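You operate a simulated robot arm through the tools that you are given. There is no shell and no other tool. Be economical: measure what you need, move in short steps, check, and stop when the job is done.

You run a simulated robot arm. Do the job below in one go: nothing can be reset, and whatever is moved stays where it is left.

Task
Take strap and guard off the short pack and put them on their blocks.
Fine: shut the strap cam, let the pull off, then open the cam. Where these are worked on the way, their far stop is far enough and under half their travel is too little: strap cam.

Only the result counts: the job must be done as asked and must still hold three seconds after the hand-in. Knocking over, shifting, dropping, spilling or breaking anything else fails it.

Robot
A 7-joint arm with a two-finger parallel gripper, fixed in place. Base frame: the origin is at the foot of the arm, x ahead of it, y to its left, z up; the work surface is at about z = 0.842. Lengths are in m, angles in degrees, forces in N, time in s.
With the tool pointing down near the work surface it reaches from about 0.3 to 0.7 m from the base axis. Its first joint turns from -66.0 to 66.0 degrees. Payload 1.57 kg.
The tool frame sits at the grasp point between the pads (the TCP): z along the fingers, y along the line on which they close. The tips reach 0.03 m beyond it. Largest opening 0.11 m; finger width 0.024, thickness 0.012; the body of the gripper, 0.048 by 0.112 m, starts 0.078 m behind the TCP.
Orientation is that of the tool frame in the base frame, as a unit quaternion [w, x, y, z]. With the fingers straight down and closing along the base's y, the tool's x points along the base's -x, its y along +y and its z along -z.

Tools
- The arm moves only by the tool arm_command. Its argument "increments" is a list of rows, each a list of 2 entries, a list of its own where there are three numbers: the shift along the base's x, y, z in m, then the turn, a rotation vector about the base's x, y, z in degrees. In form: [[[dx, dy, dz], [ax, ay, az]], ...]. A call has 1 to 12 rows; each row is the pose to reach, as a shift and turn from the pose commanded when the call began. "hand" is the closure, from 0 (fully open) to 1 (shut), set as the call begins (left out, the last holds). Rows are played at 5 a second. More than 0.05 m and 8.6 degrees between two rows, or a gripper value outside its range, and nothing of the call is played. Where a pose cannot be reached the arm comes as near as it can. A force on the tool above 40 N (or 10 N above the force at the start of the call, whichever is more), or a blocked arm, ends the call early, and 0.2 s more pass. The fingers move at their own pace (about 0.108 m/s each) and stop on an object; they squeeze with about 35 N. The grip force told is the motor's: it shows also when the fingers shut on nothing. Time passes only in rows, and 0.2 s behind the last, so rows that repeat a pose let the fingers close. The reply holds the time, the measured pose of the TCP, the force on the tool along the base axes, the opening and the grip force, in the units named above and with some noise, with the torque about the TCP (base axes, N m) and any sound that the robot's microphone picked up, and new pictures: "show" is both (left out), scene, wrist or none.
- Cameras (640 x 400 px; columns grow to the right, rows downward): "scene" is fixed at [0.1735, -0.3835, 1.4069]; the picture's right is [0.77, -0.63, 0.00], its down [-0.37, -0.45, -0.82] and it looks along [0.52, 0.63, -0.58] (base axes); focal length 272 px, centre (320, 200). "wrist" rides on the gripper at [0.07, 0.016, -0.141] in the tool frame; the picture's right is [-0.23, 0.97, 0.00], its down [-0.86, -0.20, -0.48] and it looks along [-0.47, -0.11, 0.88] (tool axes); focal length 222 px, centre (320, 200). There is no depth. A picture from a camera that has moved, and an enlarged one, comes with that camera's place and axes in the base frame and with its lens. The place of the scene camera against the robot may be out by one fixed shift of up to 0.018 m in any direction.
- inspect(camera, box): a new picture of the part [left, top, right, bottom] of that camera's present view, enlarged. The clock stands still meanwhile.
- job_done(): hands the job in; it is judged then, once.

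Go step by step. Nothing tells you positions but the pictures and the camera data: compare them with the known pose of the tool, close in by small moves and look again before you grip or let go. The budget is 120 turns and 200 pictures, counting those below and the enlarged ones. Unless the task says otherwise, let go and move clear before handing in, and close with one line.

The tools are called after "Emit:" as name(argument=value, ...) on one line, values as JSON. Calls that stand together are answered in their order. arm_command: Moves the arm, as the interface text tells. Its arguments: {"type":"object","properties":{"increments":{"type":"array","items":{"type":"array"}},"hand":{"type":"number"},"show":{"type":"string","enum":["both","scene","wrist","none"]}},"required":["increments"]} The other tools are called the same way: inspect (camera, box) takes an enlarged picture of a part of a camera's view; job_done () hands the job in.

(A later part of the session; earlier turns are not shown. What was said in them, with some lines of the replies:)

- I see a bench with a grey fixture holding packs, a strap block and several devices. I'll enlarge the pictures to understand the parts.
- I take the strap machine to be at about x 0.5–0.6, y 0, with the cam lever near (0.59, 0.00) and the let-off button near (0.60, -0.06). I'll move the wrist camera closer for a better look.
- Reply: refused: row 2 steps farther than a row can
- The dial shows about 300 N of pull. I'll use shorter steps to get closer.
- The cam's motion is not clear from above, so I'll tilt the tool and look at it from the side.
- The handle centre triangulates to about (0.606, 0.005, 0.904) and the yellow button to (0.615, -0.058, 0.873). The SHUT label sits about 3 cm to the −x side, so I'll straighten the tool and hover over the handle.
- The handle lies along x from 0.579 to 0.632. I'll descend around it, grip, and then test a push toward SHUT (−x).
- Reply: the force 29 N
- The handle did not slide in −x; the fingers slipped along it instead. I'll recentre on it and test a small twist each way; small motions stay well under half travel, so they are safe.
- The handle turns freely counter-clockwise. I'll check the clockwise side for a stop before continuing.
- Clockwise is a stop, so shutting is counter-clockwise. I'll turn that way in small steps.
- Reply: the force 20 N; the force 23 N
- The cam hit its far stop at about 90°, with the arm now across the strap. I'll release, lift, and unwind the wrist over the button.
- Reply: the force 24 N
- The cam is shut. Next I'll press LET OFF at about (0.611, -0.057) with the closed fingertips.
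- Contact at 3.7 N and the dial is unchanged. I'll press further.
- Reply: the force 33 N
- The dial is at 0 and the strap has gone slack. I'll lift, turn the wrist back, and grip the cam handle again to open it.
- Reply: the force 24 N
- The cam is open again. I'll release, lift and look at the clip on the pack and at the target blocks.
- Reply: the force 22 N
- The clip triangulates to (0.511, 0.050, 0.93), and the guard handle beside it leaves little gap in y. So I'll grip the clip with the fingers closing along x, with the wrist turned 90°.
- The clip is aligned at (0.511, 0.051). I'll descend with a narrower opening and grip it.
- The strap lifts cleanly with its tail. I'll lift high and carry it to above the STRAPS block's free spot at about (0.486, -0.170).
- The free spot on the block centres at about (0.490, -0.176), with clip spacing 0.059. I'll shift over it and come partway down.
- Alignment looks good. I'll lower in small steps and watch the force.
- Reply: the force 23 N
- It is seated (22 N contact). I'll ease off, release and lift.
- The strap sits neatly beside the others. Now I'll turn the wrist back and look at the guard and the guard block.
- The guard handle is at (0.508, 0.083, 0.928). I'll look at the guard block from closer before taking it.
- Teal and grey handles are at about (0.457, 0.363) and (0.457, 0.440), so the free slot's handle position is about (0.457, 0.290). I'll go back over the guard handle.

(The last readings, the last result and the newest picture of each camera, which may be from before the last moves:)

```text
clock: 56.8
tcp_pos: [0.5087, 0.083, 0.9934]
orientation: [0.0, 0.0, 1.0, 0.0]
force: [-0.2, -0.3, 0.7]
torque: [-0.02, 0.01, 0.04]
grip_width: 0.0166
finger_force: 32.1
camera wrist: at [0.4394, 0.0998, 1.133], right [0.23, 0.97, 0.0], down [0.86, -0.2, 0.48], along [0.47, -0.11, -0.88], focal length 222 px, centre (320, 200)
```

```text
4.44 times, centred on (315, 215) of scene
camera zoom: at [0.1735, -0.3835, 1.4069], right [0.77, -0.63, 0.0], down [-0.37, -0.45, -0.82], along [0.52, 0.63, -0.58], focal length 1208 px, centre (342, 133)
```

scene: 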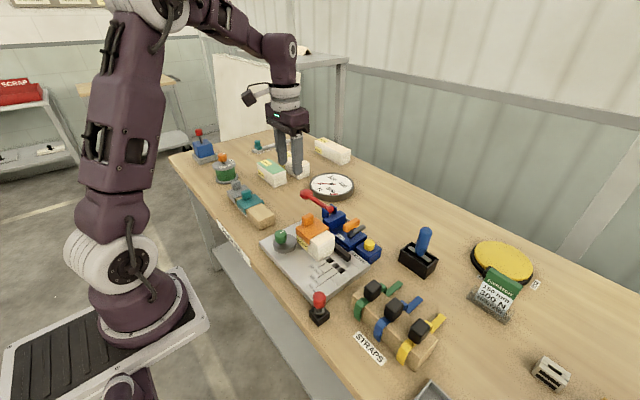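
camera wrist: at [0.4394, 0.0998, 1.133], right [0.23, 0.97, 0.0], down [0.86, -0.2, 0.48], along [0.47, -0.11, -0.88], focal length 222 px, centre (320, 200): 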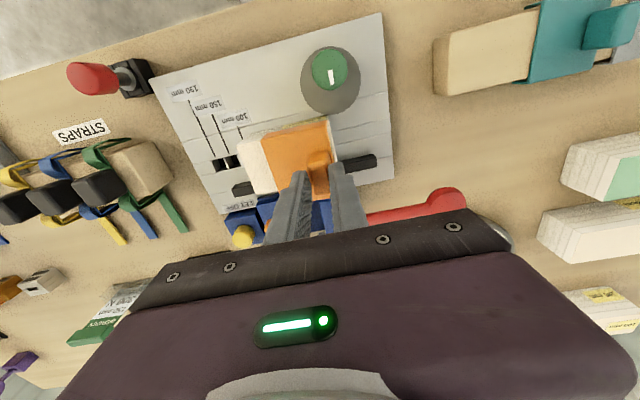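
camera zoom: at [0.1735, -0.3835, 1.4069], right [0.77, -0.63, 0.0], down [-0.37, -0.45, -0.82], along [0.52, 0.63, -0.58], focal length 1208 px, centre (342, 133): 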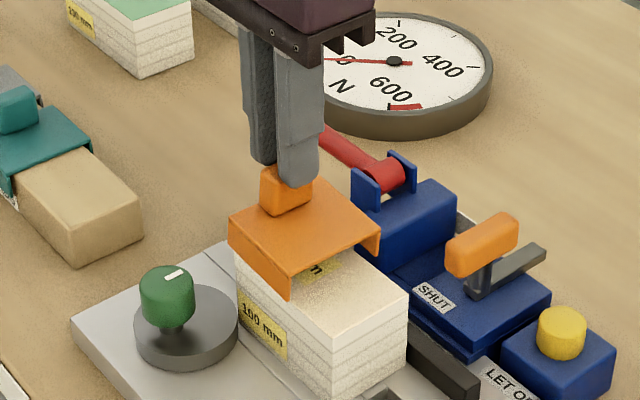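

The guard is off the pack. I'll carry it to above the free slot.

Emit:
arm_command(increments=[[[0, 0, 0.03], [0, 0, 0]], [[0, 0.02, 0.05], [0, 0, 0]], [[-0.01, 0.05, 0.05], [0, 0, 0]], [[-0.02, 0.08, 0.05], [0, 0, 0]], [[-0.03, 0.11, 0.05], [0, 0, 0]], [[-0.04, 0.14, 0.05], [0, 0, 0]], [[-0.05, 0.17, 0.05], [0, 0, 0]], [[-0.051, 0.2, 0.04], [0, 0, 0]], [[-0.051, 0.207, 0.03], [0, 0, 0]], [[-0.051, 0.207, 0.03], [0, 0, 0]]], show="both")

Emit:
inspect(camera="wrist", box=[240, 50, 460, 210])

Emit:
inspect(camera="scene", box=[210, 140, 310, 240])

```text
clock: 59.0
tcp_pos: [0.458, 0.2915, 1.0225]
orientation: [-0.001, 0.001, 1.0, 0.0]
force: [-0.9, 0.2, -0.2]
torque: [-0.01, 0.0, 0.0]
grip_width: 0.0166
finger_force: 32.1
camera wrist: at [0.3884, 0.3074, 1.1632], right [0.23, 0.97, 0.0], down [0.85, -0.2, 0.48], along [0.47, -0.11, -0.88], focal length 222 px, centre (320, 200)
```

scene: 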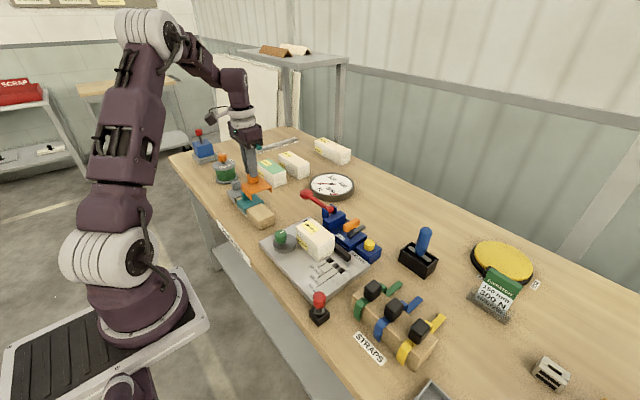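
wrist: 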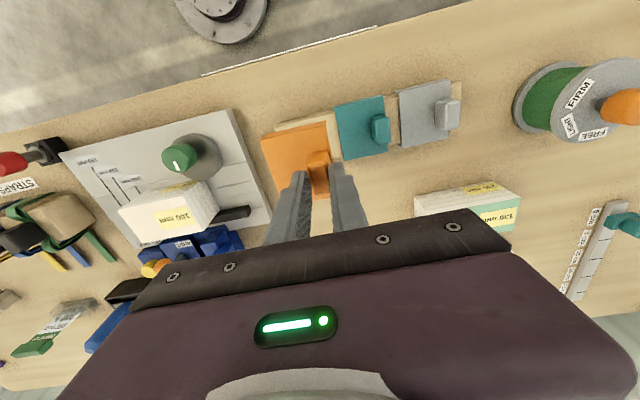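

```text
2.50 times, centred on (350, 130) of wrist
camera zoom: at [0.3884, 0.3074, 1.1632], right [0.23, 0.97, 0.0], down [0.85, -0.2, 0.48], along [0.47, -0.11, -0.88], focal length 555 px, centre (245, 375)
```

zoom: 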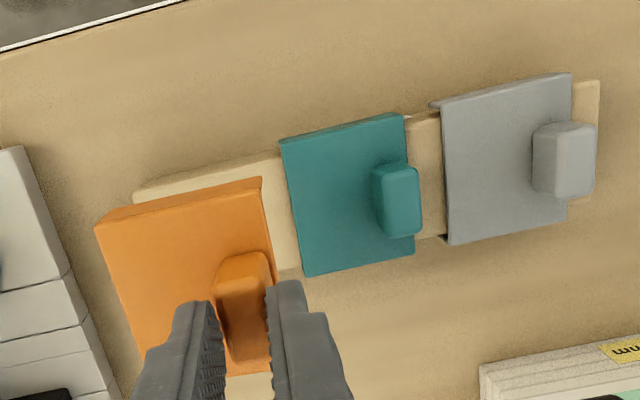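

```text
4.00 times, centred on (260, 190) of scene
camera zoom: at [0.1735, -0.3835, 1.4069], right [0.77, -0.63, 0.0], down [-0.37, -0.45, -0.82], along [0.52, 0.63, -0.58], focal length 1087 px, centre (560, 240)
```

zoom: 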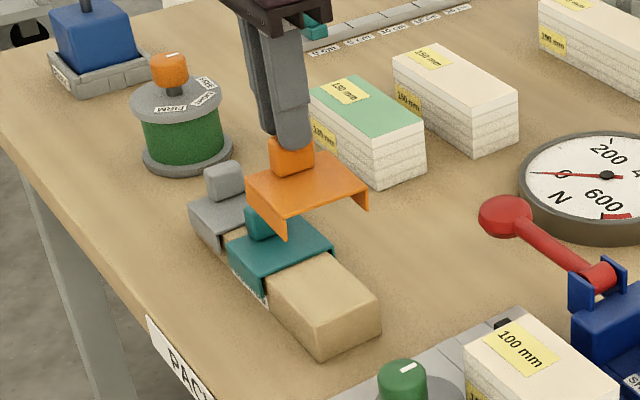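

The slot alignment looks close. I'll lower until the flanges sit just above the block and compare its edges with the teal guard's.

Emit:
arm_command(increments=[[[-0.001, -0.001, -0.03], [0, 0, 0]], [[-0.002, -0.001, -0.06], [0, 0, 0]], [[-0.002, -0.001, -0.076], [0, 0, 0]], [[-0.002, -0.001, -0.076], [0, 0, 0]]], show="none")

Emit:
inspect(camera="wrist", box=[240, 70, 460, 210])

Emit:
inspect(camera="scene", box=[220, 160, 290, 235])

```text
clock: 60.0
tcp_pos: [0.4569, 0.2887, 0.9467]
orientation: [0.0, 0.0, 1.0, -0.001]
force: [-0.6, -0.3, -0.1]
torque: [-0.02, 0.05, 0.0]
grip_width: 0.0167
finger_force: 32.1
```

```text
2.86 times, centred on (350, 140) of wrist
camera zoom: at [0.3866, 0.3057, 1.0876], right [0.23, 0.97, 0.0], down [0.86, -0.2, 0.48], along [0.47, -0.11, -0.88], focal length 635 px, centre (234, 371)
```

zoom: 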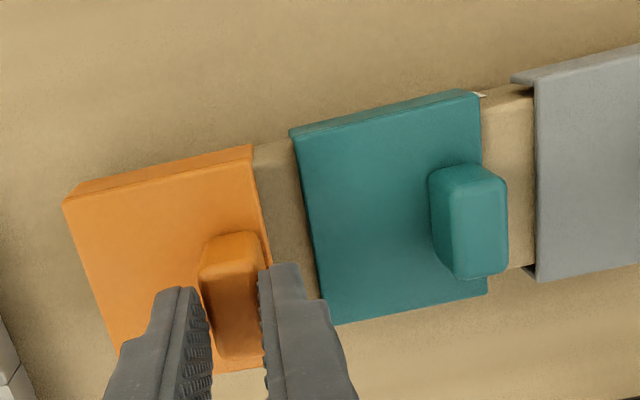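

```text
5.33 times, centred on (255, 198) of scene
camera zoom: at [0.1735, -0.3835, 1.4069], right [0.77, -0.63, 0.0], down [-0.37, -0.45, -0.82], along [0.52, 0.63, -0.58], focal length 1449 px, centre (667, 213)
```

zoom: 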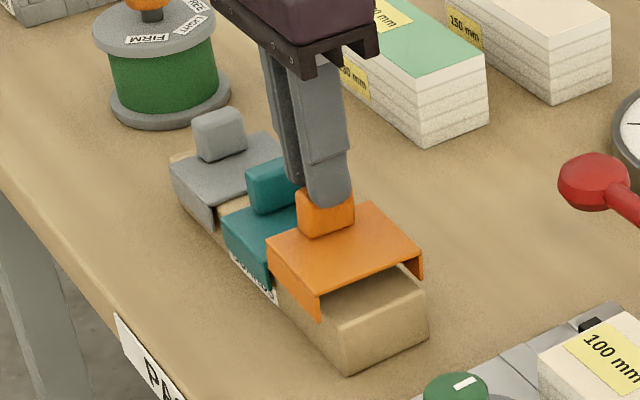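

Both views suggest the guard sits about 6 mm too far in −x and slightly over the block end. I'll correct and recheck.

Emit:
arm_command(increments=[[[0.003, 0.001, 0], [0, 0, 0]], [[0.006, 0.003, 0], [0, 0, 0]], [[0.006, 0.003, -0.004], [0, 0, 0]], [[0.006, 0.003, -0.004], [0, 0, 0]]], show="none")

Emit:
inspect(camera="wrist", box=[240, 70, 460, 210])

Emit:
inspect(camera="scene", box=[235, 180, 285, 230])

```text
clock: 61.0
tcp_pos: [0.4633, 0.2928, 0.9423]
orientation: [0.0, 0.0, 1.0, 0.0]
force: [0.2, 1.5, 3.3]
torque: [-0.05, 0.08, -0.01]
grip_width: 0.0166
finger_force: 31.5
```

```text
2.86 times, centred on (350, 140) of wrist
camera zoom: at [0.3933, 0.309, 1.0838], right [0.23, 0.97, 0.0], down [0.85, -0.2, 0.48], along [0.47, -0.11, -0.88], focal length 635 px, centre (234, 371)
```

zoom: 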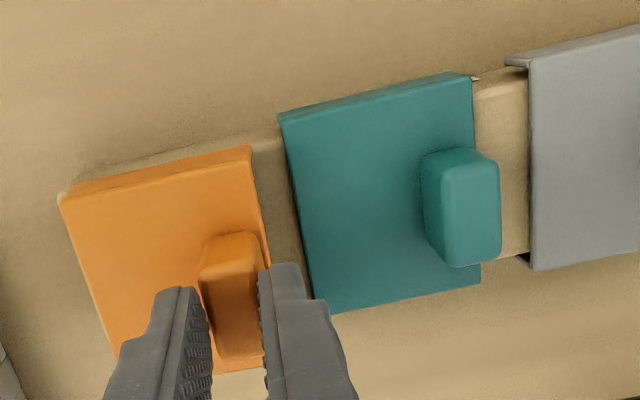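

```text
8.00 times, centred on (260, 205) of scene
camera zoom: at [0.1734, -0.3835, 1.4069], right [0.77, -0.63, 0.0], down [-0.37, -0.45, -0.82], along [0.52, 0.63, -0.58], focal length 2174 px, centre (800, 160)
```

zoom: 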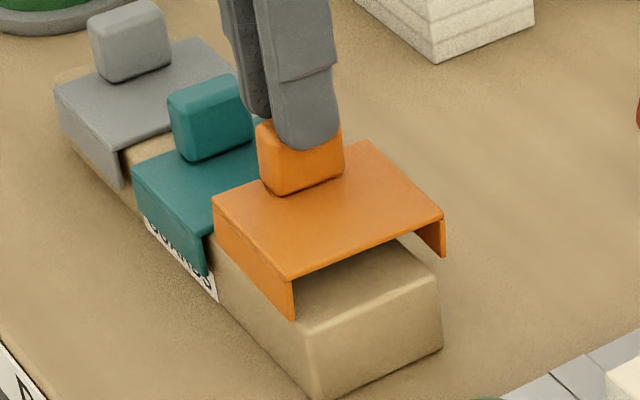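

I overcorrected: the −x flange is touching the block's edge. I'll lift slightly, come back 5 mm, and check.

Emit:
arm_command(increments=[[[0, 0, 0.006], [0, 0, 0]], [[-0.005, -0.001, 0.006], [0, 0, 0]], [[-0.005, -0.001, 0.001], [0, 0, 0]], [[-0.005, -0.001, -0.002], [0, 0, 0]], [[-0.005, -0.001, -0.004], [0, 0, 0]], [[-0.005, -0.001, -0.004], [0, 0, 0]]], show="none")

Emit:
inspect(camera="wrist", box=[240, 70, 460, 210])

Emit:
inspect(camera="scene", box=[235, 180, 285, 230])

```text
clock: 62.4
tcp_pos: [0.458, 0.2912, 0.9391]
orientation: [0.0, 0.0, 1.0, 0.0]
force: [0.5, -0.4, 0.0]
torque: [0.01, 0.01, -0.02]
grip_width: 0.0167
finger_force: 32.0
```

```text
2.86 times, centred on (350, 140) of wrist
camera zoom: at [0.3882, 0.3072, 1.0789], right [0.23, 0.97, 0.0], down [0.86, -0.2, 0.48], along [0.47, -0.11, -0.88], focal length 635 px, centre (234, 371)
```

zoom: 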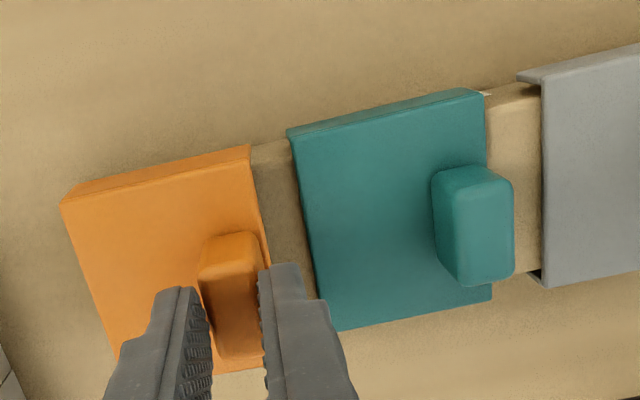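

```text
8.00 times, centred on (260, 205) of scene
camera zoom: at [0.1735, -0.3835, 1.4069], right [0.77, -0.63, 0.0], down [-0.37, -0.45, -0.82], along [0.52, 0.63, -0.58], focal length 2174 px, centre (800, 160)
```

zoom: 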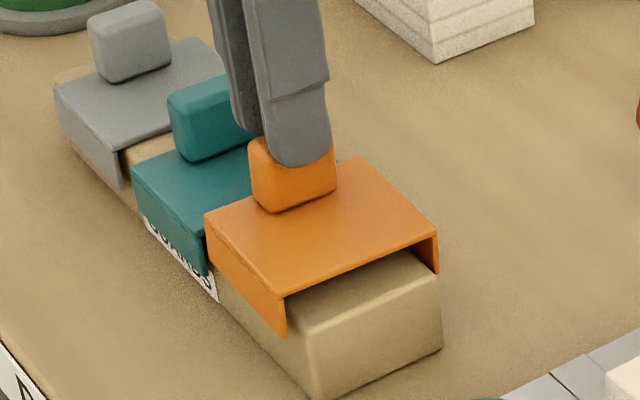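

Both flanges now straddle the block with no contact force. Continuing down in small steps.

Emit:
arm_command(increments=[[[0, 0, -0.004], [0, 0, 0]], [[0, 0, -0.008], [0, 0, 0]], [[0, 0, -0.012], [0, 0, 0]], [[0, 0, -0.016], [0, 0, 0]], [[0, 0, -0.02], [0, 0, 0]], [[0, 0, -0.022], [0, 0, 0]], [[0, 0, -0.022], [0, 0, 0]]], show="none")

Emit:
inspect(camera="scene", box=[235, 180, 285, 230])

```text
clock: 64.0
tcp_pos: [0.4576, 0.2927, 0.9175]
orientation: [0.001, 0.0, 1.0, 0.001]
force: [-3.0, 3.0, 28.6]
torque: [0.09, 0.07, -0.01]
grip_width: 0.0166
finger_force: 31.9
```

```text
8.00 times, centred on (260, 205) of scene
camera zoom: at [0.173, -0.3837, 1.4069], right [0.77, -0.63, 0.0], down [-0.36, -0.45, -0.82], along [0.52, 0.63, -0.58], focal length 2174 px, centre (800, 160)
```

zoom: 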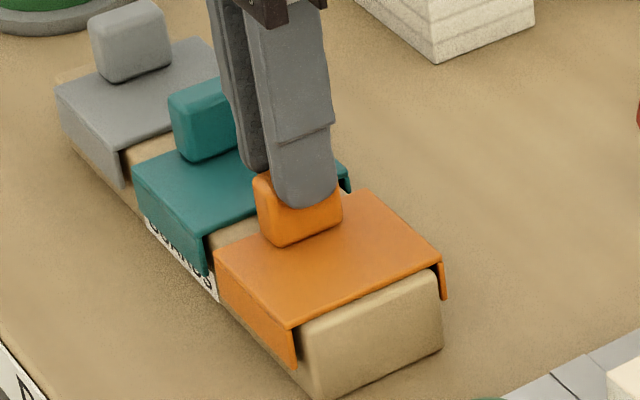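

The guard is seated. I'll ease off, release and lift clear.

Emit:
arm_command(increments=[[[0, 0, 0.002], [0, 0, 0]], [[0, 0, 0.002], [0, 0, 0]]], show="none")

Emit:
arm_command(increments=[[[0, 0, 0], [0, 0, 0]], [[0, 0, 0], [0, 0, 0]], [[0, 0, 0.03], [0, 0, 0]], [[0, 0, 0.07], [0, 0, 0]], [[0, 0, 0.12], [0, 0, 0]], [[0, 0, 0.16], [0, 0, 0]], [[0, 0, 0.16], [0, 0, 0]]], hand=0.65, show="both")

Emit:
inspect(camera="scene", box=[225, 175, 295, 235])

Emit:
inspect(camera="scene", box=[260, 160, 450, 370])

```text
clock: 64.6
tcp_pos: [0.4585, 0.29, 0.9183]
orientation: [-0.001, 0.0, 1.0, 0.0]
force: [1.5, 1.0, 3.8]
torque: [0.09, -0.24, 0.02]
grip_width: 0.0167
finger_force: 31.5
```

```text
clock: 66.2
tcp_pos: [0.459, 0.2914, 1.0818]
orientation: [0.0, -0.001, 1.0, 0.001]
force: [-0.2, 0.7, -0.4]
torque: [-0.01, 0.03, 0.01]
grip_width: 0.0385
finger_force: 0.1
camera wrist: at [0.3891, 0.3081, 1.223], right [0.23, 0.97, 0.0], down [0.86, -0.2, 0.48], along [0.47, -0.11, -0.88], focal length 222 px, centre (320, 200)
```

scene: 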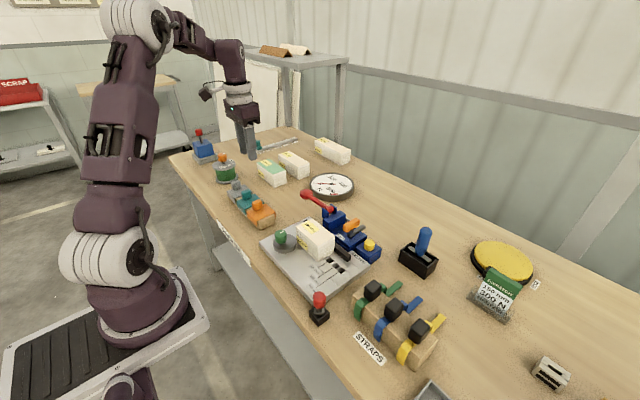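
wrist: 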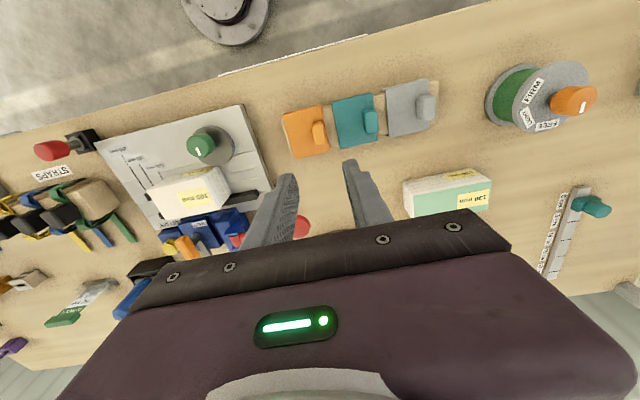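

```text
6.67 times, centred on (260, 205) of scene
camera zoom: at [0.1735, -0.3835, 1.4069], right [0.77, -0.63, 0.0], down [-0.37, -0.45, -0.82], along [0.52, 0.63, -0.58], focal length 1812 px, centre (720, 167)
```

zoom: 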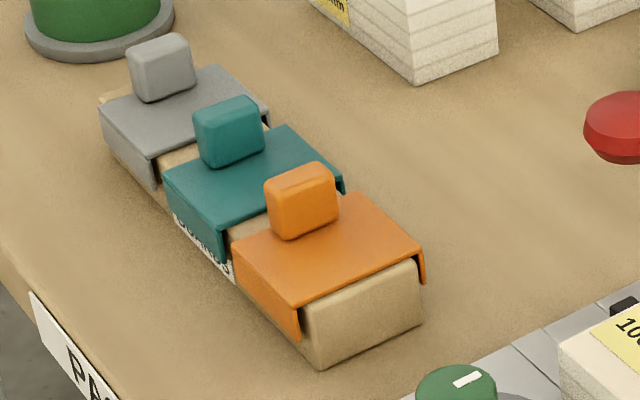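

```text
1.90 times, centred on (355, 265) of scene
camera zoom: at [0.1735, -0.3835, 1.4069], right [0.77, -0.63, 0.0], down [-0.37, -0.45, -0.82], along [0.52, 0.63, -0.58], focal length 518 px, centre (253, 76)
```

zoom: 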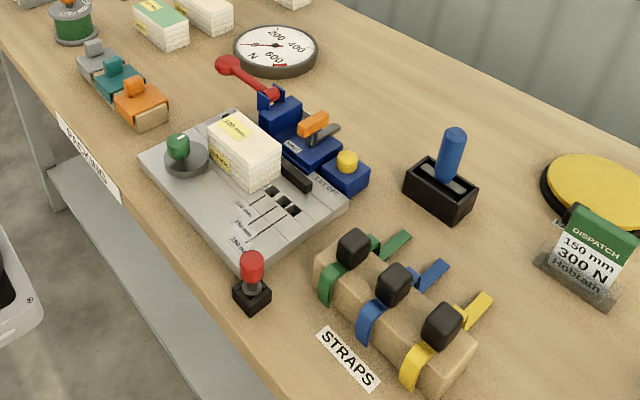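

Both parts rest on their blocks, the cam is open, the dial reads 0, and the gripper is clear. I'm handing in.

Emit:
job_done()

```text
The job is handed in.
```

The strap and guard are off the short pack and on their blocks. I shut the strap cam to its far stop, pressed let-off until the dial read 0, then opened the cam again.
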